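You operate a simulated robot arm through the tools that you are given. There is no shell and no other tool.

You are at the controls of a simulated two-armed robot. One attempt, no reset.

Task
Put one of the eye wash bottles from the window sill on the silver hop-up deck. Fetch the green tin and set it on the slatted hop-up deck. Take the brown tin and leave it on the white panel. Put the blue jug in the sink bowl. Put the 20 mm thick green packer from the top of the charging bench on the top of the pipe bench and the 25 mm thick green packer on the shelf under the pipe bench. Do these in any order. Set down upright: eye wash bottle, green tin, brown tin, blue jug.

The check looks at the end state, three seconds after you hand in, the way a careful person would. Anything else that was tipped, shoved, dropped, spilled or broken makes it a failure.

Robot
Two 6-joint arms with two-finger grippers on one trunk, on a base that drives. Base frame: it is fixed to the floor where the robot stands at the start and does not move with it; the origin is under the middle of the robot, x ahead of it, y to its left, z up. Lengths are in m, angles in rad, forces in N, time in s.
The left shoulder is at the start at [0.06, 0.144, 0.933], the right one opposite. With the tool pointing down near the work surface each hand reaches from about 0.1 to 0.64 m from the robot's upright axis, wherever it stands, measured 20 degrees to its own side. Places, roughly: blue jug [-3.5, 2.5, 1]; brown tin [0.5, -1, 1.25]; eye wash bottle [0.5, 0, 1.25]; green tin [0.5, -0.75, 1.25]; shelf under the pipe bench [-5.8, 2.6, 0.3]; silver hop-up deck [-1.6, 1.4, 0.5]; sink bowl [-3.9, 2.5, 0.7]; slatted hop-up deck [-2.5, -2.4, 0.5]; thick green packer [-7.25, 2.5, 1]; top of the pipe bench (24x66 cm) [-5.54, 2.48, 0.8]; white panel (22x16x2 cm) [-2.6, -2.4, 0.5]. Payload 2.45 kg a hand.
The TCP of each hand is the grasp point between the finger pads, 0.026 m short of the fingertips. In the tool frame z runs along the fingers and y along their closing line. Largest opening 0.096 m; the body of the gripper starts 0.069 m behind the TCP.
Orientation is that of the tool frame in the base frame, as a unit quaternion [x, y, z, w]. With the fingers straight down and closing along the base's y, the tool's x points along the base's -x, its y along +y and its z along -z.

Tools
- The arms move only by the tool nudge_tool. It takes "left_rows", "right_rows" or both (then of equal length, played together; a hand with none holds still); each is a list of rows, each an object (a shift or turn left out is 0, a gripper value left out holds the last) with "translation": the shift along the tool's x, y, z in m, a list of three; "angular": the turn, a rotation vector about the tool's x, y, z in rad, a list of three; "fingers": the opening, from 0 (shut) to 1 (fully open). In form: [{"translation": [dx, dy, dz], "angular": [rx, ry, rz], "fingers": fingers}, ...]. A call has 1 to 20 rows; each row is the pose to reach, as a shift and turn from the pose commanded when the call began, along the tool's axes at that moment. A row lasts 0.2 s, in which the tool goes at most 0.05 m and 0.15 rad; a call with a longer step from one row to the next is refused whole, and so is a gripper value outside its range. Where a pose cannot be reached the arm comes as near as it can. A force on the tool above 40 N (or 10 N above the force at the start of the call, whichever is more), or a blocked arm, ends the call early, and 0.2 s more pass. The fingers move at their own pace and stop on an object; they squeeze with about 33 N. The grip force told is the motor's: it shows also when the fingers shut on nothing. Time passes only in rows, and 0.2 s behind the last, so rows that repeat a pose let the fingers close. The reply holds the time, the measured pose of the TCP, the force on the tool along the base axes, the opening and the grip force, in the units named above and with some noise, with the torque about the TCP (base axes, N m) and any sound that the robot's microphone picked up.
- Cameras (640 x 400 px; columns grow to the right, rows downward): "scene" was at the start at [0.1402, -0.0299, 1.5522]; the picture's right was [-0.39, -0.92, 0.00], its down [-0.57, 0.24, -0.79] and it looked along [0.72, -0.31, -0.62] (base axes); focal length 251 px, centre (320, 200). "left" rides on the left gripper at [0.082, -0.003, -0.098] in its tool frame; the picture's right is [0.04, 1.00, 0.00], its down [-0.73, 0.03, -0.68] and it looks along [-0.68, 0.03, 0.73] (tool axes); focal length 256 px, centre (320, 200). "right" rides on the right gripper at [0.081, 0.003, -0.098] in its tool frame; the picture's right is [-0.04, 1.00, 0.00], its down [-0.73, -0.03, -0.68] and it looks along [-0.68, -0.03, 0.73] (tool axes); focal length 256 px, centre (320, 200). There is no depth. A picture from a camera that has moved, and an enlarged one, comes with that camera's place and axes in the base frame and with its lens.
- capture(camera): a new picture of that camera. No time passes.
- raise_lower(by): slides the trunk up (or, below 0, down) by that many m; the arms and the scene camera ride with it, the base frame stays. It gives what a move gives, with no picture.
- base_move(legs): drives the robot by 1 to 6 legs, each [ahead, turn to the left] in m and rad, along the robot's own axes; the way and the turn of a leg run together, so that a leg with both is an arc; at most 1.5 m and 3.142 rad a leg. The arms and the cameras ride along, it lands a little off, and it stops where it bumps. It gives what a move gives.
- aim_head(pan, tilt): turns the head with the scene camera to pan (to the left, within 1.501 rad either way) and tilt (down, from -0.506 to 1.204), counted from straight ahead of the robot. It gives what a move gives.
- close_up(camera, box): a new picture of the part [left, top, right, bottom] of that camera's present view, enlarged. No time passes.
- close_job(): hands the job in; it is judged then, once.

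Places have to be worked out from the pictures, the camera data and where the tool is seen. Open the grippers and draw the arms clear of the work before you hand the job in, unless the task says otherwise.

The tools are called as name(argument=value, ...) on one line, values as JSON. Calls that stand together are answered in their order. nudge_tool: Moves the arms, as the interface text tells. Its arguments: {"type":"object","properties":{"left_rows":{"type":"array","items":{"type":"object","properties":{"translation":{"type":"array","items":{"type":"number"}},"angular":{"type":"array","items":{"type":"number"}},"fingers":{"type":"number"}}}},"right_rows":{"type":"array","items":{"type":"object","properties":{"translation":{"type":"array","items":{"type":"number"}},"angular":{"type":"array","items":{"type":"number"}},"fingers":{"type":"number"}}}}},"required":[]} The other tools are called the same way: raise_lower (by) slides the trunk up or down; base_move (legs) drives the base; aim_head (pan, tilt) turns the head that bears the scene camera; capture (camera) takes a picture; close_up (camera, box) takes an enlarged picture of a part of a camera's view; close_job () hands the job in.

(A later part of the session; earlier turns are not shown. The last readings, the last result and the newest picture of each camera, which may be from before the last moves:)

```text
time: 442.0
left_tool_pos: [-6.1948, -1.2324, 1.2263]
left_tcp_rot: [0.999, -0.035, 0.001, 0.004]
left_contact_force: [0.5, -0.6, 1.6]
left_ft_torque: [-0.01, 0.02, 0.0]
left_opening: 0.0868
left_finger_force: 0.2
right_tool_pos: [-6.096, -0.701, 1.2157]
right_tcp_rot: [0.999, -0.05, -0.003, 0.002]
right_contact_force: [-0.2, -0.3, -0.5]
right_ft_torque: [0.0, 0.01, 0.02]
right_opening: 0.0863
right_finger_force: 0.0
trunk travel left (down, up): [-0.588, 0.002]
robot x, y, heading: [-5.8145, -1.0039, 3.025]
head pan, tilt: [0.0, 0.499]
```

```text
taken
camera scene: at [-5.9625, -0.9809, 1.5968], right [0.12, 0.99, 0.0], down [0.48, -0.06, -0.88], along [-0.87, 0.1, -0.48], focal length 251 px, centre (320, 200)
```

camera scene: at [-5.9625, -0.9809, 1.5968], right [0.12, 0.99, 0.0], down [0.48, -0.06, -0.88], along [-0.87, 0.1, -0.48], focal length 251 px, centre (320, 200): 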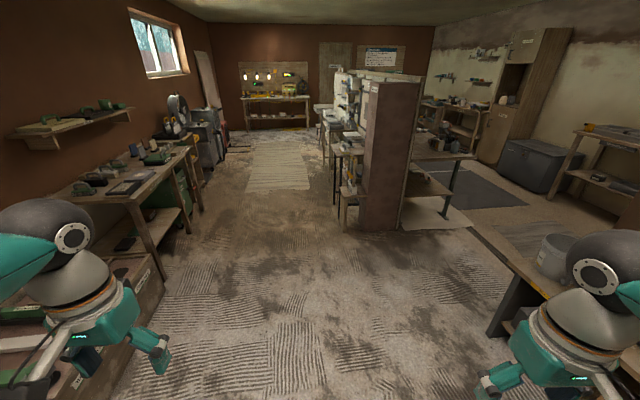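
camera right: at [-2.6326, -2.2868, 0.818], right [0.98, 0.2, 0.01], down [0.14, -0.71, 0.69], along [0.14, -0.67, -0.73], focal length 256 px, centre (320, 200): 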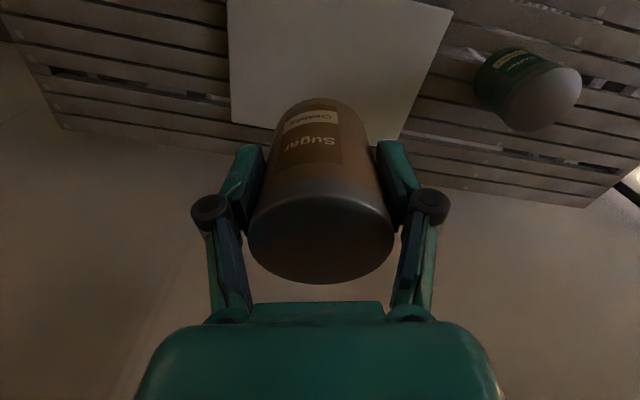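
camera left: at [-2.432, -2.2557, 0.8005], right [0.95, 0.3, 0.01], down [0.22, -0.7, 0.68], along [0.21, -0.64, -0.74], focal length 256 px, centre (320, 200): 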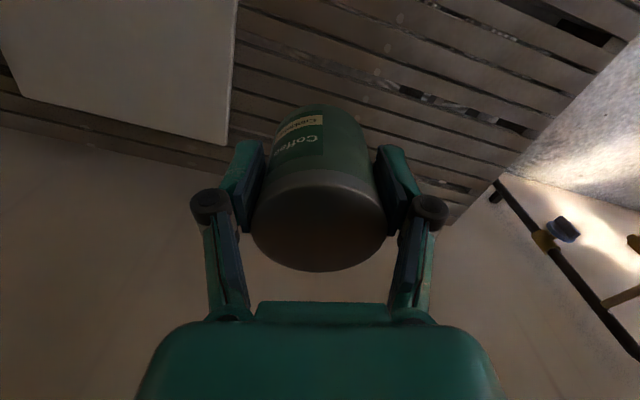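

I continue to (-7.45, -0.8) and turn right to face north.

base_move(legs=[[1.5, 0], [0.15, 0], [0, -0.48]])

base_move(legs=[[0, -0.48]])

base_move(legs=[[0, -0.48]])

aim_head(pan=0.0, tilt=0.5)

capture(camera="scene")

```text
time: 452.0
left_tool_pos: [-7.8903, -0.8603, 1.2263]
left_tcp_rot: [0.964, -0.268, -0.001, 0.005]
left_contact_force: [-0.3, -0.3, -0.1]
left_ft_torque: [0.03, -0.02, 0.0]
left_opening: 0.0863
left_finger_force: 0.0
right_tool_pos: [-7.5588, -0.4329, 1.2158]
right_tcp_rot: [0.96, -0.281, -0.004, 0.001]
right_contact_force: [0.7, -0.2, 0.7]
right_ft_torque: [-0.03, 0.02, 0.01]
right_opening: 0.0865
right_finger_force: 0.1
trunk travel left (down, up): [-0.588, 0.002]
robot x, y, heading: [-7.4483, -0.8367, 2.553]
head pan, tilt: [0.0, 0.499]
```

```text
time: 453.9
left_tool_pos: [-7.8514, -0.6534, 1.2267]
left_tcp_rot: [0.872, -0.489, -0.001, 0.005]
left_contact_force: [-0.4, -0.4, 0.0]
left_ft_torque: [0.02, -0.02, 0.02]
left_opening: 0.0863
left_finger_force: 0.0
right_tool_pos: [-7.3594, -0.4254, 1.2157]
right_tcp_rot: [0.865, -0.501, -0.005, 0.001]
right_contact_force: [0.1, -0.4, -0.3]
right_ft_torque: [0.0, 0.0, -0.02]
right_opening: 0.0862
right_finger_force: 0.1
trunk travel left (down, up): [-0.588, 0.002]
robot x, y, heading: [-7.4601, -0.8441, 2.07]
head pan, tilt: [0.0, 0.499]
```

```text
time: 455.9
left_tool_pos: [-7.718, -0.4923, 1.227]
left_tcp_rot: [0.729, -0.685, -0.002, 0.005]
left_contact_force: [0.9, 0.6, 0.3]
left_ft_torque: [0.0, 0.0, -0.03]
left_opening: 0.0862
left_finger_force: 0.0
right_tool_pos: [-7.1771, -0.5204, 1.2172]
right_tcp_rot: [0.719, -0.695, -0.005, 0.0]
right_contact_force: [-0.2, 0.4, 0.2]
right_ft_torque: [0.03, -0.03, 0.02]
right_opening: 0.0867
right_finger_force: 0.0
trunk travel left (down, up): [-0.588, 0.002]
robot x, y, heading: [-7.473, -0.8428, 1.589]
head pan, tilt: [0.0, 0.499]
```

```text
time: 456.5
left_tool_pos: [-7.7182, -0.4905, 1.2282]
left_tcp_rot: [0.729, -0.684, -0.001, 0.004]
left_contact_force: [0.6, 0.6, 0.1]
left_ft_torque: [-0.01, 0.02, 0.01]
left_opening: 0.0863
left_finger_force: 0.0
right_tool_pos: [-7.1779, -0.5183, 1.216]
right_tcp_rot: [0.72, -0.694, -0.004, -0.001]
right_contact_force: [-0.4, 0.5, -0.4]
right_ft_torque: [-0.01, -0.01, 0.02]
right_opening: 0.0862
right_finger_force: 0.0
trunk travel left (down, up): [-0.588, 0.002]
robot x, y, heading: [-7.4758, -0.8428, 1.588]
head pan, tilt: [0.0, 0.499]
```

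```text
taken
camera scene: at [-7.4752, -0.6867, 1.5968], right [1.0, 0.02, 0.0], down [0.01, -0.48, -0.88], along [-0.02, 0.88, -0.48], focal length 251 px, centre (320, 200)
```

scene: 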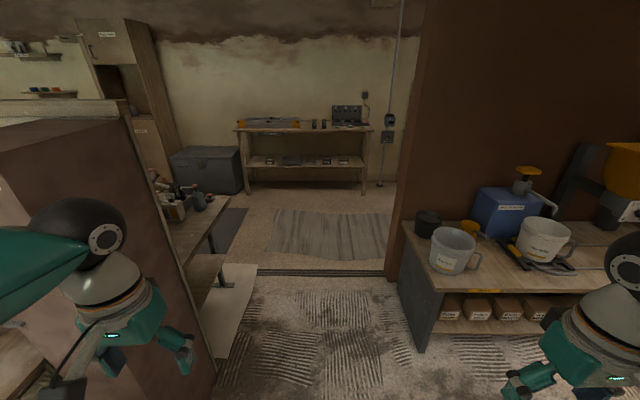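

The charging bench is straight ahead through the opening. I shift to x ≈ -7.55 to centre between table and screen, and drive through.

base_move(legs=[[0, 0.05], [1.15, 0], [0, -0.065], [0.75, 0]])

capture(camera="scene")

```text
time: 467.2
left_tool_pos: [-7.8102, 1.4442, 1.2274]
left_tcp_rot: [0.726, -0.687, -0.002, 0.005]
left_contact_force: [-0.8, 0.1, 0.2]
left_ft_torque: [-0.02, 0.02, 0.02]
left_opening: 0.0862
left_finger_force: 0.2
right_tool_pos: [-7.272, 1.4109, 1.2173]
right_tcp_rot: [0.717, -0.697, -0.005, 0.0]
right_contact_force: [0.1, 0.6, 0.4]
right_ft_torque: [0.01, 0.02, 0.0]
right_opening: 0.0863
right_finger_force: 0.0
trunk travel left (down, up): [-0.588, 0.002]
robot x, y, heading: [-7.569, 1.0928, 1.581]
head pan, tilt: [0.0, 0.499]
```

```text
taken
camera scene: at [-7.5699, 1.2463, 1.5968], right [1.0, 0.01, 0.0], down [0.01, -0.48, -0.88], along [-0.01, 0.88, -0.48], focal length 251 px, centre (320, 200)
```

scene: 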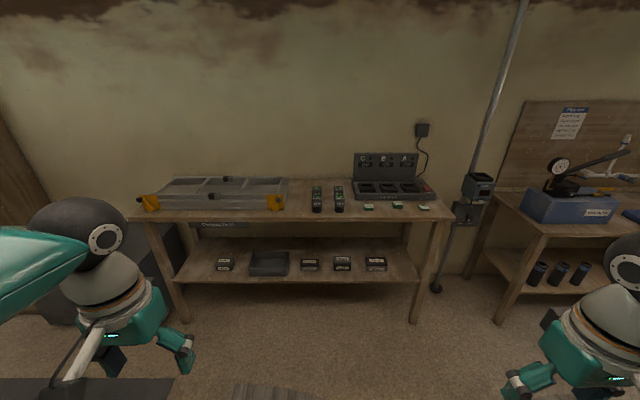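

I zoom on the charging bench top: packers lie in front of the charger.

close_up(camera="scene", box=[300, 140, 460, 240])

close_up(camera="scene", box=[345, 190, 445, 225])

```text
4.00 times, centred on (380, 190) of scene
camera zoom: at [-7.5699, 1.2463, 1.5968], right [1.0, 0.01, 0.0], down [0.01, -0.48, -0.88], along [-0.01, 0.88, -0.48], focal length 1005 px, centre (80, 240)
```

zoom: 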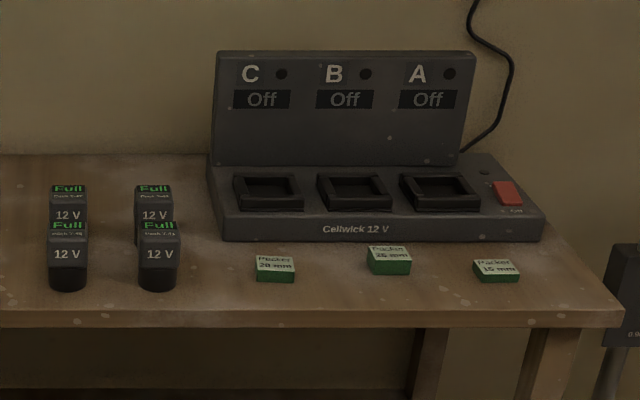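

```text
6.40 times, centred on (395, 208) of scene
camera zoom: at [-7.5699, 1.2463, 1.5968], right [1.0, 0.01, 0.0], down [0.01, -0.48, -0.88], along [-0.01, 0.88, -0.48], focal length 1608 px, centre (-160, 152)
```

zoom: 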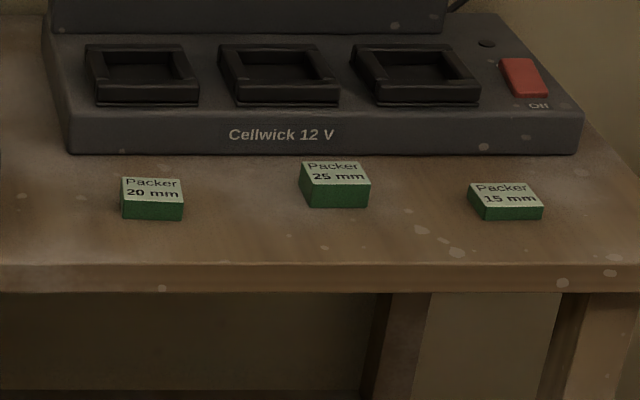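

The packers are labelled: left 20 mm (≈ -7.317, 2.44), middle 25 mm (≈ -7.154, 2.46), right 15 mm; bench top z ≈ 0.89, front edge y ≈ 2.35. I drive up to about (-7.235, 1.98) facing the bench.

base_move(legs=[[0, -0.37], [0.93, 0], [0, 0.36]])

aim_head(pan=0.0, tilt=0.9)

capture(camera="scene")

close_up(camera="scene", box=[220, 100, 460, 260])

```text
time: 474.6
left_tool_pos: [-7.4985, 2.3063, 1.2271]
left_tcp_rot: [0.731, -0.683, -0.002, 0.004]
left_contact_force: [-0.3, 0.8, 0.4]
left_ft_torque: [0.0, 0.0, 0.02]
left_opening: 0.0867
left_finger_force: 0.1
right_tool_pos: [-6.957, 2.2794, 1.2184]
right_tcp_rot: [0.72, -0.694, -0.005, -0.001]
right_contact_force: [0.4, -0.5, -0.3]
right_ft_torque: [0.0, 0.02, -0.01]
right_opening: 0.0866
right_finger_force: 0.1
trunk travel left (down, up): [-0.588, 0.002]
robot x, y, heading: [-7.2446, 1.956, 1.589]
head pan, tilt: [0.0, 0.499]
```

```text
time: 475.5
left_tool_pos: [-7.4972, 2.3065, 1.2294]
left_tcp_rot: [0.73, -0.683, -0.001, 0.005]
left_contact_force: [0.1, -0.1, -0.4]
left_ft_torque: [0.0, 0.01, -0.02]
left_opening: 0.0865
left_finger_force: 0.1
right_tool_pos: [-6.9565, 2.2803, 1.2177]
right_tcp_rot: [0.72, -0.694, -0.005, -0.001]
right_contact_force: [0.3, 0.1, 0.1]
right_ft_torque: [0.01, -0.01, 0.0]
right_opening: 0.0864
right_finger_force: 0.1
trunk travel left (down, up): [-0.588, 0.002]
robot x, y, heading: [-7.2479, 1.9582, 1.595]
head pan, tilt: [0.0, 0.901]
```

```text
taken
camera scene: at [-7.2471, 2.0968, 1.5631], right [1.0, 0.02, 0.0], down [0.01, -0.78, -0.62], along [-0.01, 0.62, -0.78], focal length 251 px, centre (320, 200)
```

scene: 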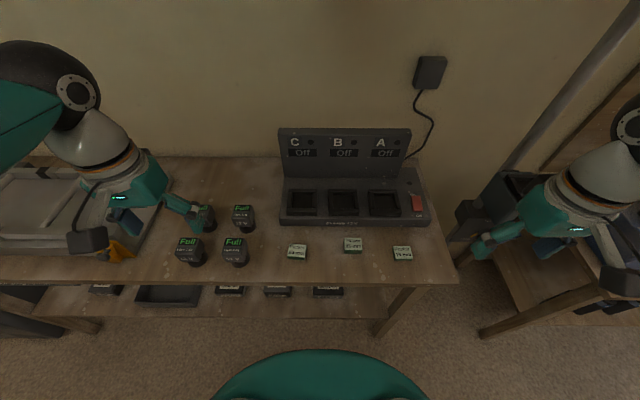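

```text
2.50 times, centred on (340, 180) of scene
camera zoom: at [-7.2471, 2.0968, 1.5631], right [1.0, 0.02, 0.0], down [0.01, -0.78, -0.62], along [-0.01, 0.62, -0.78], focal length 628 px, centre (270, 250)
```

zoom: 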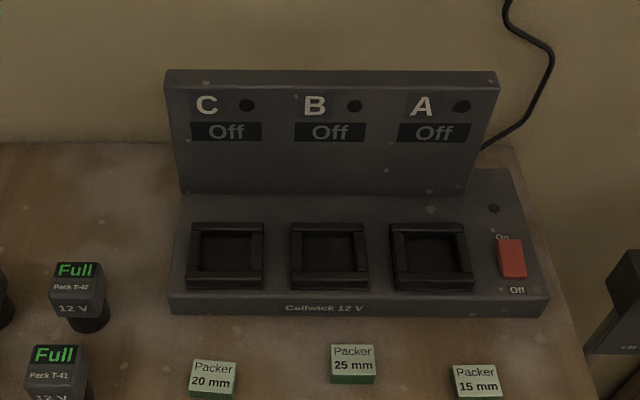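

20 mm packer top centre ≈ (-7.3205, 2.4305), 25 mm ≈ (-7.1606, 2.453). I bring the left hand (tool down, straightened in yaw) above the 20 mm packer at TCP 1.05.

nudge_tool(left_rows=[{"translation": [0, -0.037, 0.02], "angular": [0, 0, 0.03], "fingers": 0.9}, {"translation": [0, -0.074, 0.04], "angular": [0, 0, 0.066], "fingers": 0.9}, {"translation": [0, -0.111, 0.06], "angular": [0, 0, 0.066], "fingers": 0.9}, {"translation": [-0.02, -0.148, 0.08], "angular": [0, 0, 0.066], "fingers": 0.9}, {"translation": [-0.045, -0.1846, 0.1], "angular": [0, 0, 0.066], "fingers": 0.9}, {"translation": [-0.08, -0.1846, 0.13], "angular": [0, 0, 0.066], "fingers": 0.9}, {"translation": [-0.112, -0.1846, 0.16], "angular": [0, 0, 0.066], "fingers": 0.9}, {"translation": [-0.112, -0.1846, 0.18], "angular": [0, 0, 0.066], "fingers": 0.9}, {"translation": [-0.112, -0.1846, 0.18], "angular": [0, 0, 0.066], "fingers": 0.9}])

capture(camera="left")

```text
time: 477.5
left_tool_pos: [-7.3209, 2.4316, 1.0451]
left_tcp_rot: [-0.707, 0.707, 0.002, -0.005]
left_contact_force: [0.0, 0.4, -0.1]
left_ft_torque: [-0.01, 0.0, 0.0]
left_opening: 0.0865
left_finger_force: 0.0
right_tool_pos: [-6.9561, 2.2807, 1.2182]
right_tcp_rot: [0.719, -0.695, -0.004, -0.001]
right_contact_force: [0.7, 1.1, -0.2]
right_ft_torque: [-0.05, 0.0, 0.02]
right_opening: 0.0866
right_finger_force: 0.0
trunk travel left (down, up): [-0.588, 0.002]
robot x, y, heading: [-7.2487, 1.9541, 1.59]
head pan, tilt: [0.0, 0.901]
```

```text
taken
camera left: at [-7.3181, 2.3511, 1.143], right [-1.0, -0.04, 0.01], down [-0.02, 0.74, 0.68], along [-0.03, 0.68, -0.74], focal length 256 px, centre (320, 200)
```

left: 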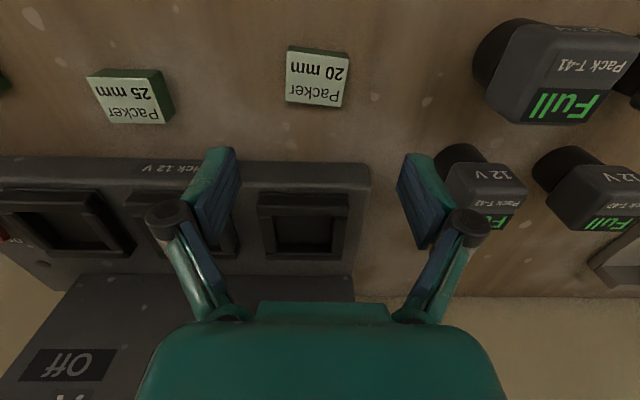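

The packer lies centred in x; I shift 6 mm back and descend to TCP 0.93, then look.

nudge_tool(left_rows=[{"translation": [0.003, 0, 0.035], "fingers": 0.9}, {"translation": [0.006, 0, 0.07], "fingers": 0.9}, {"translation": [0.006, 0, 0.1], "fingers": 0.9}, {"translation": [0.006, 0, 0.115], "fingers": 0.9}, {"translation": [0.006, 0, 0.115], "fingers": 0.9}])

capture(camera="left")

close_up(camera="scene", box=[230, 180, 390, 280])

```text
time: 478.7
left_tool_pos: [-7.3243, 2.4253, 0.93]
left_tcp_rot: [-0.707, 0.707, 0.002, -0.005]
left_contact_force: [0.1, -0.2, -0.2]
left_ft_torque: [0.0, 0.03, 0.0]
left_opening: 0.0862
left_finger_force: 0.0
right_tool_pos: [-6.9565, 2.2803, 1.2177]
right_tcp_rot: [0.72, -0.694, -0.004, -0.001]
right_contact_force: [-0.2, 0.5, -0.4]
right_ft_torque: [-0.01, -0.01, 0.02]
right_opening: 0.0863
right_finger_force: 0.1
trunk travel left (down, up): [-0.588, 0.002]
robot x, y, heading: [-7.2468, 1.9597, 1.593]
head pan, tilt: [0.0, 0.901]
```

```text
taken
camera left: at [-7.3205, 2.3448, 1.0283], right [-1.0, -0.04, 0.01], down [-0.02, 0.74, 0.68], along [-0.03, 0.68, -0.74], focal length 256 px, centre (320, 200)
```

left: 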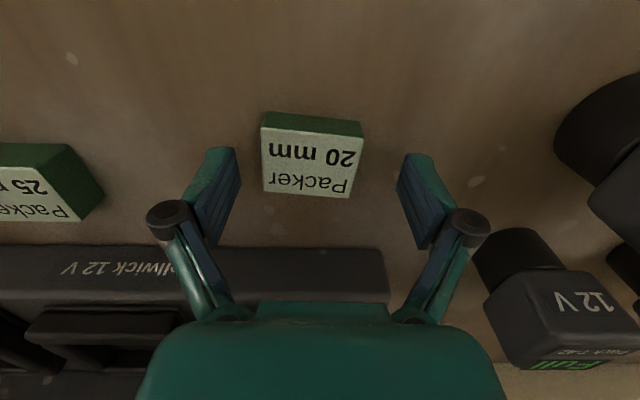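

```text
4.00 times, centred on (310, 230) of scene
camera zoom: at [-7.2473, 2.0971, 1.563], right [1.0, 0.02, 0.0], down [0.01, -0.78, -0.62], along [-0.01, 0.62, -0.78], focal length 1005 px, centre (360, 80)
```

zoom: 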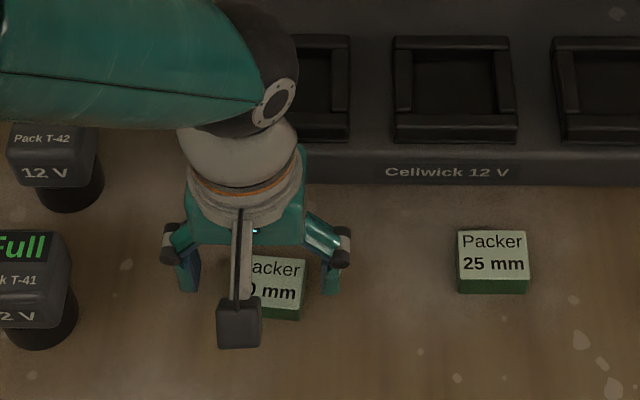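

Triangulation gives packer top z ≈ 0.916 (bench 0.896), centre ≈ (-7.318, 2.422). I correct by 6 mm sideways, go 5 mm lower and close.

nudge_tool(left_rows=[{"translation": [0.003, -0.006, 0.0], "fingers": 0.9}, {"translation": [0.003, -0.006, 0.005], "fingers": 0.9}, {"translation": [0.003, -0.006, 0.005], "fingers": 0}, {"translation": [0.003, -0.006, 0.005], "fingers": 0}, {"translation": [0.003, -0.006, 0.005], "fingers": 0}, {"translation": [0.003, -0.006, 0.005], "fingers": 0}])

capture(camera="left")

```text
time: 480.1
left_tool_pos: [-7.317, 2.4215, 0.9257]
left_tcp_rot: [-0.707, 0.707, 0.002, -0.004]
left_contact_force: [0.1, -0.2, 1.6]
left_ft_torque: [0.0, -0.09, 0.05]
left_opening: 0.0488
left_finger_force: 32.9
right_tool_pos: [-6.9568, 2.2803, 1.2174]
right_tcp_rot: [0.72, -0.694, -0.004, 0.0]
right_contact_force: [-0.8, -0.5, 0.5]
right_ft_torque: [0.02, -0.03, -0.01]
right_opening: 0.0864
right_finger_force: 0.0
trunk travel left (down, up): [-0.588, 0.002]
robot x, y, heading: [-7.2464, 1.9607, 1.588]
head pan, tilt: [0.0, 0.901]
```

```text
taken
camera left: at [-7.314, 2.3414, 1.0237], right [-1.0, -0.04, 0.01], down [-0.02, 0.74, 0.68], along [-0.03, 0.68, -0.74], focal length 256 px, centre (320, 200)
```

left: 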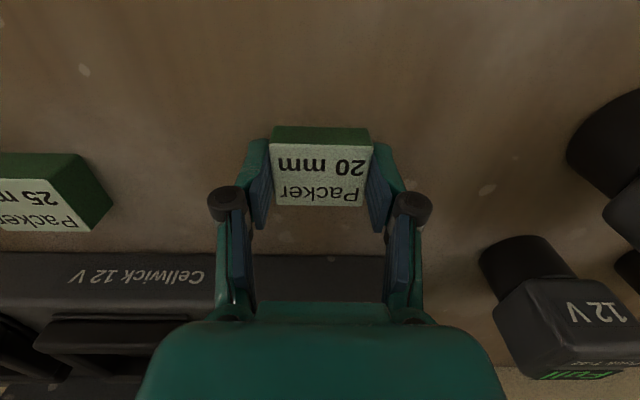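

The 20 mm packer is held (49 mm wide). I lift it and draw the left hand back and to the left.

nudge_tool(left_rows=[{"translation": [0, 0, -0.03], "fingers": 0}, {"translation": [0, 0, -0.07], "fingers": 0}, {"translation": [0, 0, -0.11], "fingers": 0}, {"translation": [0.02, 0.02, -0.15], "fingers": 0}, {"translation": [0.04, 0.05, -0.18], "fingers": 0}, {"translation": [0.06, 0.08, -0.21], "fingers": 0}, {"translation": [0.08, 0.11, -0.24], "fingers": 0}, {"translation": [0.1, 0.14, -0.27], "fingers": 0}, {"translation": [0.11, 0.17, -0.3], "fingers": 0}, {"translation": [0.11, 0.17, -0.3], "fingers": 0}])

capture(camera="scene")

close_up(camera="scene", box=[280, 180, 440, 280])

```text
time: 482.3
left_tool_pos: [-7.4838, 2.3112, 1.2279]
left_tcp_rot: [-0.707, 0.708, 0.002, -0.005]
left_contact_force: [-0.4, -0.8, 0.1]
left_ft_torque: [0.01, 0.02, 0.02]
left_opening: 0.0489
left_finger_force: 33.0
right_tool_pos: [-6.9569, 2.2801, 1.2186]
right_tcp_rot: [0.719, -0.694, -0.004, 0.0]
right_contact_force: [-0.2, 0.1, -0.6]
right_ft_torque: [-0.02, -0.01, -0.01]
right_opening: 0.0866
right_finger_force: 0.1
trunk travel left (down, up): [-0.588, 0.002]
robot x, y, heading: [-7.2454, 1.9556, 1.588]
head pan, tilt: [0.0, 0.901]
```

```text
taken
camera scene: at [-7.2469, 2.0975, 1.5629], right [1.0, 0.02, 0.0], down [0.01, -0.78, -0.62], along [-0.01, 0.62, -0.78], focal length 251 px, centre (320, 200)
```

scene: 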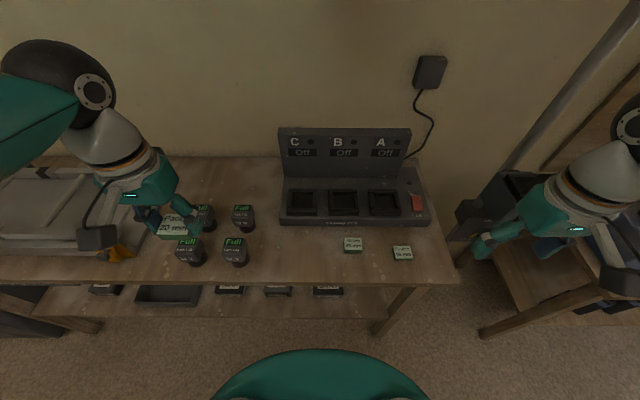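

```text
4.00 times, centred on (360, 230) of scene
camera zoom: at [-7.2469, 2.0975, 1.5629], right [1.0, 0.02, 0.0], down [0.01, -0.78, -0.62], along [-0.01, 0.62, -0.78], focal length 1005 px, centre (160, 80)
```

zoom: 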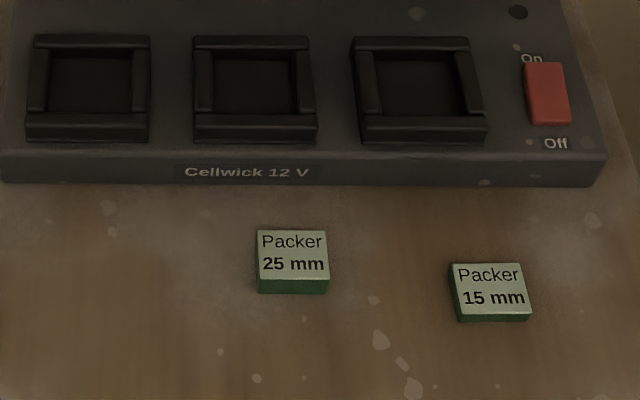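

Next the 25 mm packer with the right hand. Since it must go on the low shelf, I grip it with the tool pitched 0.65 rad forward; I move to a pre-grasp above (-7.161, 2.434) while pitching.

nudge_tool(right_rows=[{"translation": [-0.023, 0.0283, 0.0284], "angular": [0, -0.093, 0.005], "fingers": 0.9}, {"translation": [-0.046, 0.0567, 0.0567], "angular": [0, -0.186, 0.01], "fingers": 0.9}, {"translation": [-0.069, 0.085, 0.0851], "angular": [0, -0.279, 0.015], "fingers": 0.9}, {"translation": [-0.0921, 0.1134, 0.1135], "angular": [0, -0.371, 0.02], "fingers": 0.9}, {"translation": [-0.1151, 0.1417, 0.1419], "angular": [0, -0.464, 0.025], "fingers": 0.9}, {"translation": [-0.1381, 0.17, 0.1702], "angular": [0, -0.557, 0.03], "fingers": 0.9}, {"translation": [-0.1611, 0.1984, 0.1986], "angular": [0, -0.65, 0.035], "fingers": 0.9}, {"translation": [-0.1611, 0.1984, 0.1986], "angular": [0, -0.65, 0.035], "fingers": 0.9}])

capture(camera="right")

capture(camera="scene")

```text
time: 484.1
left_tool_pos: [-7.4837, 2.3101, 1.2273]
left_tcp_rot: [0.707, -0.707, -0.002, 0.005]
left_contact_force: [-1.0, -0.1, -1.1]
left_ft_torque: [0.06, 0.02, 0.02]
left_opening: 0.0486
left_finger_force: 33.5
right_tool_pos: [-7.1645, 2.4335, 1.0197]
right_tcp_rot: [-0.669, 0.67, 0.235, 0.222]
right_contact_force: [-0.1, -0.2, 1.3]
right_ft_torque: [0.0, -0.03, 0.0]
right_opening: 0.0862
right_finger_force: 0.0
trunk travel left (down, up): [-0.588, 0.002]
robot x, y, heading: [-7.2459, 1.9587, 1.585]
head pan, tilt: [0.0, 0.901]
```

```text
taken
camera right: at [-7.1663, 2.3093, 1.0475], right [-1.0, 0.03, 0.04], down [0.05, 0.17, 0.99], along [0.02, 0.99, -0.17], focal length 256 px, centre (320, 200)
```

right: 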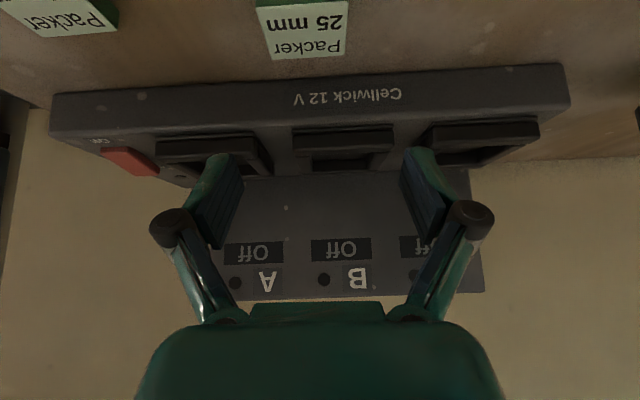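

```text
taken
camera scene: at [-7.2465, 2.096, 1.5631], right [1.0, 0.02, 0.0], down [0.01, -0.78, -0.62], along [-0.01, 0.62, -0.78], focal length 251 px, centre (320, 200)
```

scene: 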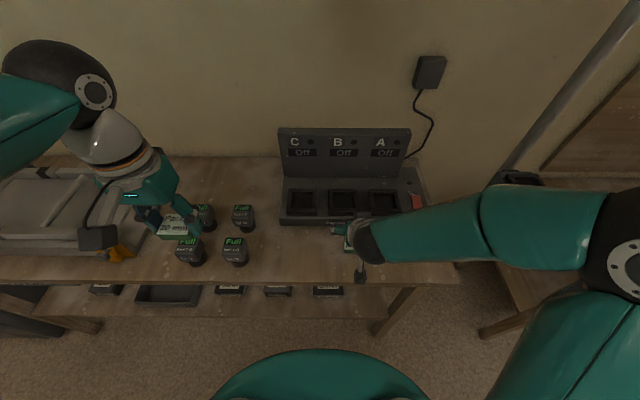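

The packer sits about 6–8 mm toward +x of the fingers' middle. I correct and descend vertically 8 cm, keeping the pitch.

nudge_tool(right_rows=[{"translation": [0.018, -0.007, 0.024], "fingers": 0.9}, {"translation": [0.036, -0.0077, 0.048], "fingers": 0.9}, {"translation": [0.049, -0.0077, 0.0634], "fingers": 0.9}, {"translation": [0.049, -0.0077, 0.0634], "fingers": 0.9}])

capture(camera="right")

close_up(camera="scene", box=[290, 180, 450, 300])

```text
time: 485.1
left_tool_pos: [-7.4846, 2.3109, 1.228]
left_tcp_rot: [0.707, -0.707, -0.002, 0.004]
left_contact_force: [-0.2, 0.1, -0.3]
left_ft_torque: [0.01, -0.01, 0.02]
left_opening: 0.0488
left_finger_force: 32.7
right_tool_pos: [-7.1573, 2.4328, 0.9396]
right_tcp_rot: [-0.669, 0.67, 0.234, 0.221]
right_contact_force: [-1.1, 0.6, -0.8]
right_ft_torque: [0.02, 0.02, -0.03]
right_opening: 0.0865
right_finger_force: 0.2
trunk travel left (down, up): [-0.588, 0.002]
robot x, y, heading: [-7.2432, 1.9598, 1.593]
head pan, tilt: [0.0, 0.901]
```

```text
taken
camera right: at [-7.1592, 2.3086, 0.9674], right [-1.0, 0.03, 0.04], down [0.05, 0.17, 0.99], along [0.02, 0.99, -0.17], focal length 256 px, centre (320, 200)
```

right: 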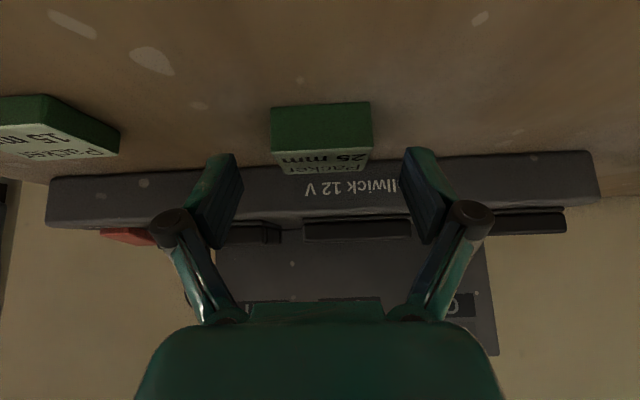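

```text
3.33 times, centred on (370, 240) of scene
camera zoom: at [-7.2475, 2.0968, 1.563], right [1.0, 0.02, 0.0], down [0.02, -0.78, -0.62], along [-0.01, 0.62, -0.78], focal length 837 px, centre (153, 67)
```

zoom: 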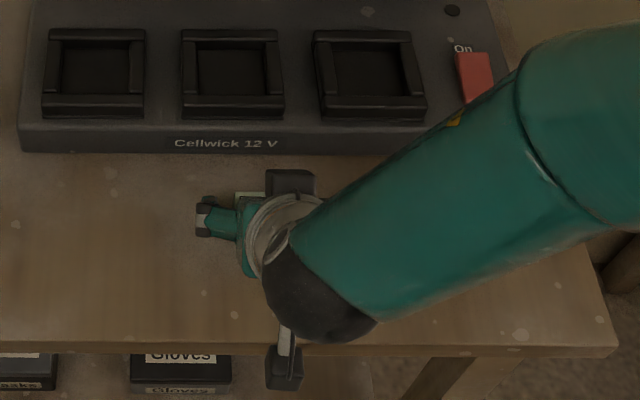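

The packer is centred between the fingers (front face y ≈ 2.43). I go down the last 11 mm and close the right gripper.

nudge_tool(right_rows=[{"translation": [0.0035, 0, 0.0045], "fingers": 0.9}, {"translation": [0.007, 0, 0.0091], "fingers": 0.9}, {"translation": [0.007, 0, 0.0091], "fingers": 0}, {"translation": [0.007, 0, 0.0091], "fingers": 0}, {"translation": [0.007, 0, 0.0091], "fingers": 0}, {"translation": [0.007, 0, 0.0091], "fingers": 0}])

capture(camera="right")

```text
time: 486.5
left_tool_pos: [-7.4839, 2.3114, 1.2266]
left_tcp_rot: [0.707, -0.707, -0.002, 0.004]
left_contact_force: [-0.2, -1.1, -0.2]
left_ft_torque: [0.01, -0.03, -0.05]
left_opening: 0.0489
left_finger_force: 32.5
right_tool_pos: [-7.1569, 2.4344, 0.9294]
right_tcp_rot: [-0.669, 0.669, 0.234, 0.223]
right_contact_force: [0.4, 0.4, 1.6]
right_ft_torque: [-0.02, -0.02, 0.03]
right_opening: 0.049
right_finger_force: 32.7
trunk travel left (down, up): [-0.588, 0.002]
robot x, y, heading: [-7.2419, 1.9561, 1.589]
head pan, tilt: [0.0, 0.901]
```

```text
taken
camera right: at [-7.1588, 2.3108, 0.9573], right [-1.0, 0.03, 0.04], down [0.04, 0.17, 0.99], along [0.02, 0.99, -0.17], focal length 256 px, centre (320, 200)
```

right: 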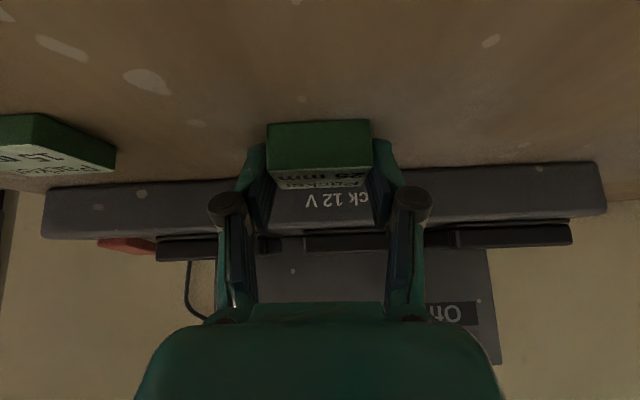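

The 25 mm packer is held (49 mm). I lift it straight up 12 cm, then draw it back and to the right.

nudge_tool(right_rows=[{"translation": [-0.0245, 0.0007, -0.0317], "fingers": 0}, {"translation": [-0.049, 0.0014, -0.0634], "fingers": 0}, {"translation": [-0.0734, 0.0022, -0.0952], "fingers": 0}, {"translation": [-0.0496, -0.0276, -0.1136], "fingers": 0}, {"translation": [-0.0259, -0.0575, -0.1319], "fingers": 0}, {"translation": [-0.0021, -0.0873, -0.1503], "fingers": 0}, {"translation": [0.0216, -0.1171, -0.1686], "fingers": 0}, {"translation": [0.0032, -0.1565, -0.1924], "fingers": 0}, {"translation": [0.0032, -0.1565, -0.1924], "fingers": 0}])

capture(camera="scene")

capture(camera="right")

```text
time: 488.5
left_tool_pos: [-7.4851, 2.3114, 1.2264]
left_tcp_rot: [-0.707, 0.707, 0.001, -0.004]
left_contact_force: [0.8, -0.3, -1.0]
left_ft_torque: [-0.03, 0.04, 0.03]
left_opening: 0.0487
left_finger_force: 33.5
right_tool_pos: [-6.9894, 2.3389, 1.0982]
right_tcp_rot: [0.67, -0.67, -0.234, -0.22]
right_contact_force: [0.5, 0.8, -1.0]
right_ft_torque: [-0.03, 0.03, 0.02]
right_opening: 0.049
right_finger_force: 33.2
right hand out of reach, approached as far as the arm can: row 6, 7, 8, 9
trunk travel left (down, up): [-0.588, 0.002]
robot x, y, heading: [-7.2405, 1.96, 1.593]
head pan, tilt: [0.0, 0.901]
```

```text
taken
camera scene: at [-7.2476, 2.0985, 1.5628], right [1.0, 0.02, 0.0], down [0.02, -0.78, -0.62], along [-0.01, 0.62, -0.78], focal length 251 px, centre (320, 200)
```

scene: 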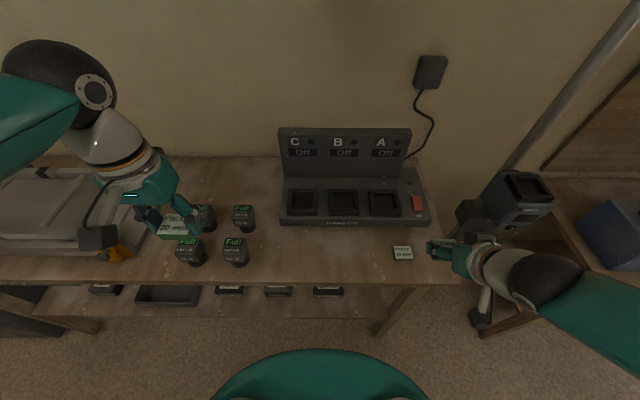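

```text
taken
camera right: at [-6.9915, 2.2153, 1.1247], right [-1.0, 0.03, 0.04], down [0.05, 0.17, 0.98], along [0.02, 0.99, -0.17], focal length 256 px, centre (320, 200)
```

right: 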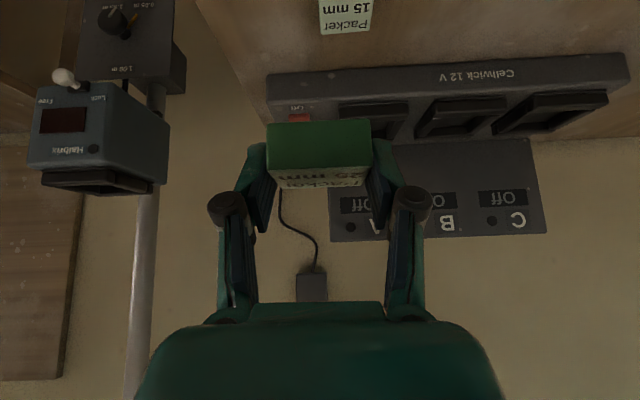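

Both packers are held. I reverse from the bench, turn east and drive to the pipe bench.

base_move(legs=[[-0.27, 0], [0, -0.53]])

base_move(legs=[[0, -0.53]])

base_move(legs=[[0, -0.5]])

```text
time: 492.0
left_tool_pos: [-7.2833, 2.1112, 1.2279]
left_tcp_rot: [-0.514, 0.858, 0.003, -0.004]
left_contact_force: [0.0, -0.8, -0.5]
left_ft_torque: [0.01, 0.06, 0.05]
left_opening: 0.0489
left_finger_force: 32.6
right_tool_pos: [-6.8332, 1.9008, 1.0985]
right_tcp_rot: [-0.484, 0.813, 0.174, 0.272]
right_contact_force: [0.2, 0.1, -1.1]
right_ft_torque: [0.02, -0.02, 0.03]
right_opening: 0.0491
right_finger_force: 33.5
trunk travel left (down, up): [-0.588, 0.002]
robot x, y, heading: [-7.2479, 1.6904, 1.102]
head pan, tilt: [0.0, 0.901]
stopped in leg 2: the robot was blocked; the commanded pose is now the measured one
```

```text
time: 493.8
left_tool_pos: [-7.1024, 2.0867, 1.2276]
left_tcp_rot: [-0.315, 0.949, 0.004, -0.004]
left_contact_force: [0.2, -0.6, -0.2]
left_ft_torque: [0.01, 0.05, -0.02]
left_opening: 0.0487
left_finger_force: 33.4
right_tool_pos: [-6.786, 1.7051, 1.0985]
right_tcp_rot: [-0.295, 0.9, 0.11, 0.303]
right_contact_force: [0.3, -0.4, -1.0]
right_ft_torque: [0.04, 0.03, -0.02]
right_opening: 0.049
right_finger_force: 33.2
trunk travel left (down, up): [-0.588, 0.002]
robot x, y, heading: [-7.2575, 1.6945, 0.673]
head pan, tilt: [0.0, 0.901]
stopped in leg 1: the robot was blocked; the commanded pose is now the measured one
```

```text
time: 495.5
left_tool_pos: [-6.9569, 1.9934, 1.2292]
left_tcp_rot: [-0.11, 0.994, 0.004, -0.004]
left_contact_force: [0.0, -0.1, -0.4]
left_ft_torque: [0.02, 0.02, 0.03]
left_opening: 0.0486
left_finger_force: 33.3
right_tool_pos: [-6.8219, 1.5161, 1.0988]
right_tcp_rot: [-0.103, 0.941, 0.044, 0.32]
right_contact_force: [-0.2, -0.6, -0.8]
right_ft_torque: [0.01, 0.01, -0.01]
right_opening: 0.0489
right_finger_force: 32.9
trunk travel left (down, up): [-0.588, 0.002]
robot x, y, heading: [-7.2578, 1.7115, 0.256]
head pan, tilt: [0.0, 0.901]
stopped in leg 1: the robot was blocked; the commanded pose is now the measured one
```

The turns stop a little short each time (I'm over the floor mats), but progress. I finish turning to heading 0 and drive east.

base_move(legs=[[0, -0.25]])

base_move(legs=[[1.3, 0]])

aim_head(pan=0.8, tilt=0.6)

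capture(camera="scene")

```text
time: 496.9
left_tool_pos: [-6.8976, 1.9096, 1.2303]
left_tcp_rot: [0.015, 1.0, 0.004, -0.001]
left_contact_force: [-0.6, -0.4, -1.1]
left_ft_torque: [0.02, -0.01, 0.01]
left_opening: 0.0487
left_finger_force: 33.4
right_tool_pos: [-6.8836, 1.4146, 1.1]
right_tcp_rot: [0.016, 0.946, 0.004, 0.322]
right_contact_force: [-0.3, 0.3, -0.8]
right_ft_torque: [0.04, -0.02, 0.0]
right_opening: 0.049
right_finger_force: 32.9
trunk travel left (down, up): [-0.588, 0.002]
robot x, y, heading: [-7.2586, 1.7181, 0.008]
head pan, tilt: [0.0, 0.901]
```

```text
time: 503.4
left_tool_pos: [-5.6072, 1.907, 1.2301]
left_tcp_rot: [0.023, 1.0, 0.004, -0.002]
left_contact_force: [0.3, -0.1, -0.8]
left_ft_torque: [0.0, 0.0, -0.02]
left_opening: 0.0486
left_finger_force: 33.3
right_tool_pos: [-5.6006, 1.4107, 1.0994]
right_tcp_rot: [0.024, 0.946, 0.001, 0.323]
right_contact_force: [0.4, 0.4, -0.9]
right_ft_torque: [-0.01, 0.02, -0.01]
right_opening: 0.0488
right_finger_force: 32.9
trunk travel left (down, up): [-0.588, 0.002]
robot x, y, heading: [-5.9734, 1.7173, -0.005]
head pan, tilt: [0.0, 0.901]
```

```text
time: 504.6
left_tool_pos: [-5.6072, 1.9077, 1.2306]
left_tcp_rot: [0.022, 1.0, 0.004, -0.002]
left_contact_force: [-0.4, 0.8, -0.8]
left_ft_torque: [0.0, 0.01, 0.01]
left_opening: 0.049
left_finger_force: 32.9
right_tool_pos: [-5.6011, 1.4113, 1.1005]
right_tcp_rot: [0.024, 0.946, 0.001, 0.322]
right_contact_force: [-0.8, -0.2, -0.7]
right_ft_torque: [0.02, 0.0, -0.02]
right_opening: 0.0487
right_finger_force: 33.1
trunk travel left (down, up): [-0.588, 0.002]
robot x, y, heading: [-5.9725, 1.718, -0.004]
head pan, tilt: [0.799, 0.6]
```

```text
taken
camera scene: at [-5.848, 1.7829, 1.5878], right [0.71, -0.7, 0.0], down [-0.4, -0.4, -0.82], along [0.58, 0.59, -0.57], focal length 251 px, centre (320, 200)
```

scene: 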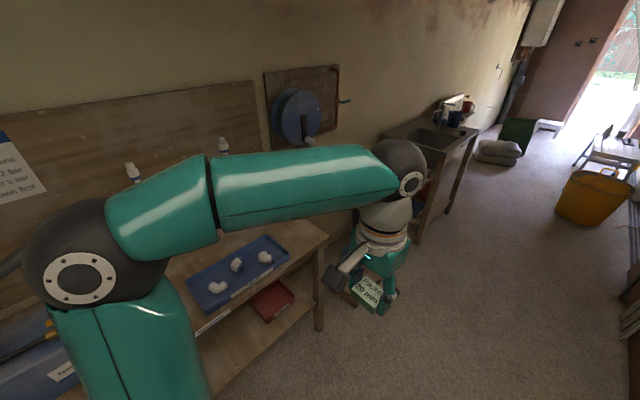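

I advance 0.5 m more and turn left to face the pipe bench.

base_move(legs=[[0.5, 0], [0, 0.53]])

base_move(legs=[[0, 0.53]])

base_move(legs=[[0, 0.5]])

aim_head(pan=0.0, tilt=0.8)

capture(camera="scene")

```text
time: 508.9
left_tool_pos: [-5.2017, 2.0318, 1.2299]
left_tcp_rot: [-0.178, 0.984, 0.003, -0.003]
left_contact_force: [-0.7, -0.1, -0.5]
left_ft_torque: [-0.01, -0.03, -0.01]
left_opening: 0.0489
left_finger_force: 33.2
right_tool_pos: [-5.0021, 1.5777, 1.101]
right_tcp_rot: [-0.167, 0.932, 0.065, 0.315]
right_contact_force: [0.0, 0.0, 0.2]
right_ft_torque: [-0.03, -0.01, -0.02]
right_opening: 0.0488
right_finger_force: 33.2
trunk travel left (down, up): [-0.588, 0.002]
robot x, y, heading: [-5.4582, 1.7044, 0.393]
head pan, tilt: [0.799, 0.6]
stopped in leg 2: the robot was blocked; the commanded pose is now the measured one
```

```text
time: 510.6
left_tool_pos: [-5.3531, 2.1068, 1.2313]
left_tcp_rot: [-0.377, 0.926, 0.003, -0.003]
left_contact_force: [-0.3, -0.8, -0.5]
left_ft_torque: [-0.02, 0.0, 0.0]
left_opening: 0.0487
left_finger_force: 33.2
right_tool_pos: [-4.9886, 1.7722, 1.1007]
right_tcp_rot: [-0.356, 0.877, 0.129, 0.295]
right_contact_force: [-0.9, 1.0, -0.6]
right_ft_torque: [-0.04, -0.02, 0.0]
right_opening: 0.049
right_finger_force: 32.8
trunk travel left (down, up): [-0.588, 0.002]
robot x, y, heading: [-5.4526, 1.6976, 0.8]
head pan, tilt: [0.799, 0.6]
stopped in leg 1: the robot was blocked; the commanded pose is now the measured one
```

```text
time: 512.7
left_tool_pos: [-5.5569, 2.1078, 1.2324]
left_tcp_rot: [-0.592, 0.806, 0.002, -0.004]
left_contact_force: [0.3, 0.8, 0.4]
left_ft_torque: [0.0, -0.03, 0.03]
left_opening: 0.0491
left_finger_force: 32.9
right_tool_pos: [-5.0754, 1.9848, 1.101]
right_tcp_rot: [-0.56, 0.764, 0.198, 0.254]
right_contact_force: [-0.5, 0.0, -0.7]
right_ft_torque: [0.0, 0.01, 0.03]
right_opening: 0.0488
right_finger_force: 32.8
trunk travel left (down, up): [-0.588, 0.002]
robot x, y, heading: [-5.4395, 1.7004, 1.286]
head pan, tilt: [0.799, 0.6]
stopped in leg 1: the robot was blocked; the commanded pose is now the measured one
```

```text
time: 513.8
left_tool_pos: [-5.5564, 2.1065, 1.2312]
left_tcp_rot: [-0.592, 0.806, 0.002, -0.004]
left_contact_force: [-0.5, -0.8, -0.3]
left_ft_torque: [0.04, 0.02, 0.03]
left_opening: 0.0488
left_finger_force: 32.3
right_tool_pos: [-5.0758, 1.9856, 1.1017]
right_tcp_rot: [-0.56, 0.764, 0.198, 0.254]
right_contact_force: [-0.3, 0.0, -0.5]
right_ft_torque: [-0.01, 0.0, 0.0]
right_opening: 0.049
right_finger_force: 33.3
trunk travel left (down, up): [-0.588, 0.002]
robot x, y, heading: [-5.4416, 1.699, 1.29]
head pan, tilt: [0.0, 0.799]
```

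```text
taken
camera scene: at [-5.4008, 1.8372, 1.5709], right [0.96, -0.28, 0.0], down [-0.2, -0.69, -0.7], along [0.19, 0.67, -0.72], focal length 251 px, centre (320, 200)
```

scene: 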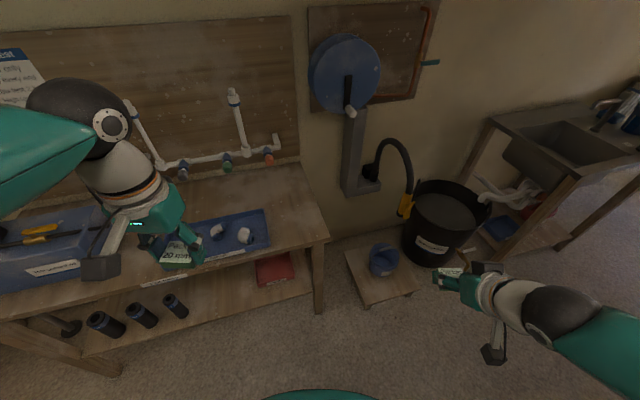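

Pipe bench: free top area right of the blue tray around (-5.32, 2.47); free shelf space between the black cylinders and the red tray around x ≈ -5.69. From the present heading I advance 0.24 m to place the 20 mm packer with the left hand.

base_move(legs=[[0.24, 0]])

capture(camera="scene")

capture(camera="left")

```text
time: 515.6
left_tool_pos: [-5.4901, 2.3403, 1.231]
left_tcp_rot: [-0.593, 0.805, 0.002, -0.005]
left_contact_force: [0.1, 0.6, -0.6]
left_ft_torque: [-0.02, 0.0, -0.01]
left_opening: 0.0488
left_finger_force: 33.3
right_tool_pos: [-5.0106, 2.2196, 1.1017]
right_tcp_rot: [-0.561, 0.763, 0.198, 0.253]
right_contact_force: [0.5, -0.5, -1.4]
right_ft_torque: [0.0, 0.0, 0.01]
right_opening: 0.049
right_finger_force: 33.0
trunk travel left (down, up): [-0.588, 0.002]
robot x, y, heading: [-5.373, 1.9291, 1.29]
head pan, tilt: [0.0, 0.799]
```

```text
taken
camera scene: at [-5.334, 2.0709, 1.5707], right [0.96, -0.27, 0.0], down [-0.2, -0.69, -0.7], along [0.19, 0.67, -0.72], focal length 251 px, centre (320, 200)
```

scene: 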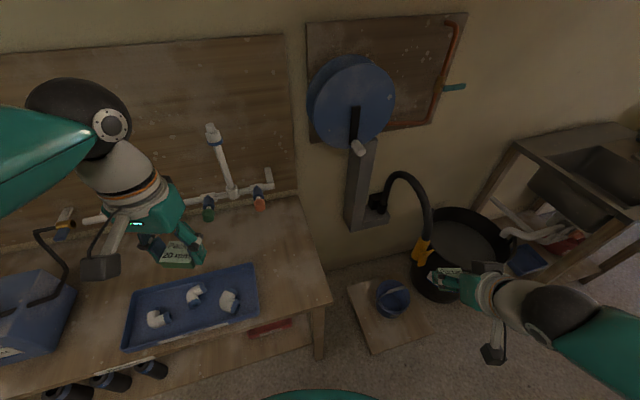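

```text
taken
camera left: at [-5.5112, 2.2615, 1.3302], right [-0.97, 0.26, 0.01], down [0.2, 0.71, 0.68], along [0.17, 0.66, -0.74], focal length 256 px, centre (320, 200)
```

left: 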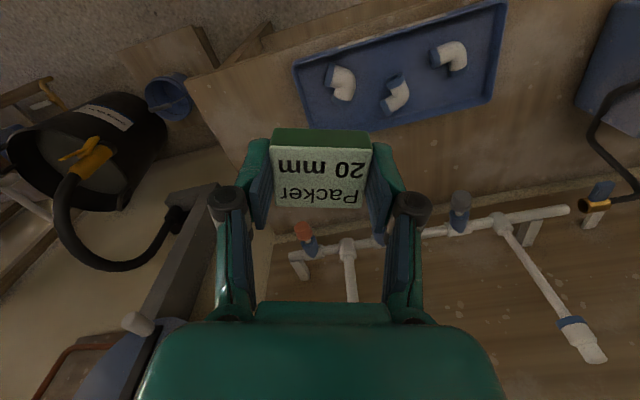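

I move the left hand over the free area at about (-5.31, 2.49), turning the packer square to the bench, at TCP 1.0.

nudge_tool(left_rows=[{"translation": [-0.0281, -0.0182, 0.033], "angular": [0, 0, -0.043], "fingers": 0}, {"translation": [-0.0562, -0.0364, 0.066], "angular": [0, 0, -0.086], "fingers": 0}, {"translation": [-0.0843, -0.0546, 0.099], "angular": [0, 0, -0.129], "fingers": 0}, {"translation": [-0.1123, -0.0729, 0.132], "angular": [0, 0, -0.172], "fingers": 0}, {"translation": [-0.1404, -0.0911, 0.165], "angular": [0, 0, -0.215], "fingers": 0}, {"translation": [-0.1685, -0.1093, 0.198], "angular": [0, 0, -0.258], "fingers": 0}, {"translation": [-0.1966, -0.1275, 0.231], "angular": [0, 0, -0.3], "fingers": 0}, {"translation": [-0.1966, -0.1275, 0.231], "angular": [0, 0, -0.3], "fingers": 0}])

capture(camera="left")

capture(camera="scene")

```text
time: 517.4
left_tool_pos: [-5.3126, 2.4877, 1.0]
left_tcp_rot: [0.708, -0.706, -0.003, 0.003]
left_contact_force: [0.1, 0.4, -0.8]
left_ft_torque: [0.04, 0.02, 0.03]
left_opening: 0.0487
left_finger_force: 33.2
right_tool_pos: [-5.0108, 2.2183, 1.1016]
right_tcp_rot: [-0.562, 0.762, 0.199, 0.253]
right_contact_force: [-0.3, 0.0, 0.0]
right_ft_torque: [-0.02, 0.02, 0.02]
right_opening: 0.0487
right_finger_force: 32.8
trunk travel left (down, up): [-0.588, 0.002]
robot x, y, heading: [-5.373, 1.9309, 1.294]
head pan, tilt: [0.0, 0.799]
```

```text
taken
camera left: at [-5.3086, 2.4061, 1.0973], right [-1.0, -0.04, 0.01], down [-0.02, 0.73, 0.68], along [-0.03, 0.68, -0.73], focal length 256 px, centre (320, 200)
```

left: 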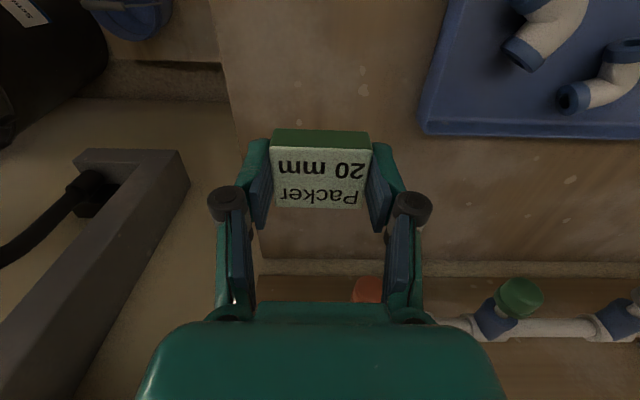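

```text
taken
camera scene: at [-5.3352, 2.0682, 1.571], right [0.96, -0.27, 0.0], down [-0.2, -0.69, -0.7], along [0.19, 0.67, -0.72], focal length 251 px, centre (320, 200)
```

scene: 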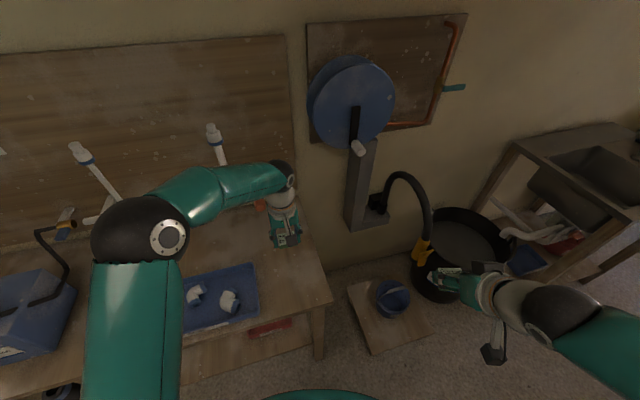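

The packer is centred between tray and bench edge. I descend to TCP 0.86, then feel for the surface.

nudge_tool(left_rows=[{"translation": [0, 0, 0.04], "fingers": 0}, {"translation": [0, 0, 0.08], "fingers": 0}, {"translation": [0, 0, 0.12], "fingers": 0}, {"translation": [0, 0, 0.14], "fingers": 0}, {"translation": [0, 0, 0.14], "fingers": 0}])

capture(camera="left")

```text
time: 518.6
left_tool_pos: [-5.3141, 2.4904, 0.8601]
left_tcp_rot: [0.707, -0.707, -0.003, 0.003]
left_contact_force: [0.0, 0.3, -1.6]
left_ft_torque: [0.0, 0.0, 0.02]
left_opening: 0.0488
left_finger_force: 32.9
right_tool_pos: [-5.0113, 2.2204, 1.1012]
right_tcp_rot: [-0.56, 0.763, 0.198, 0.254]
right_contact_force: [0.8, 0.6, -0.4]
right_ft_torque: [-0.04, -0.01, -0.03]
right_opening: 0.0488
right_finger_force: 32.8
trunk travel left (down, up): [-0.588, 0.002]
robot x, y, heading: [-5.3682, 1.9257, 1.294]
head pan, tilt: [0.0, 0.799]
```

```text
taken
camera left: at [-5.3108, 2.4089, 0.9572], right [-1.0, -0.04, 0.01], down [-0.02, 0.73, 0.68], along [-0.03, 0.68, -0.73], focal length 256 px, centre (320, 200)
```

left: 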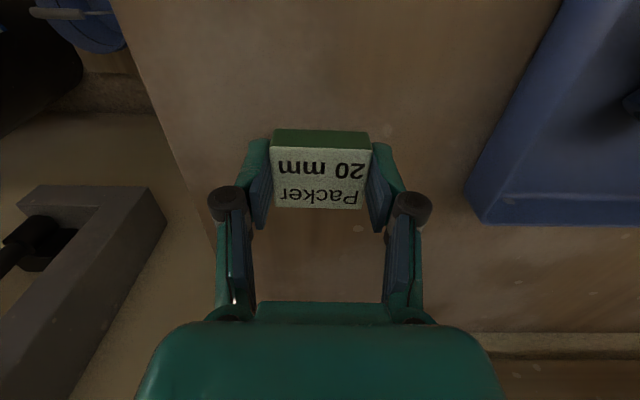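

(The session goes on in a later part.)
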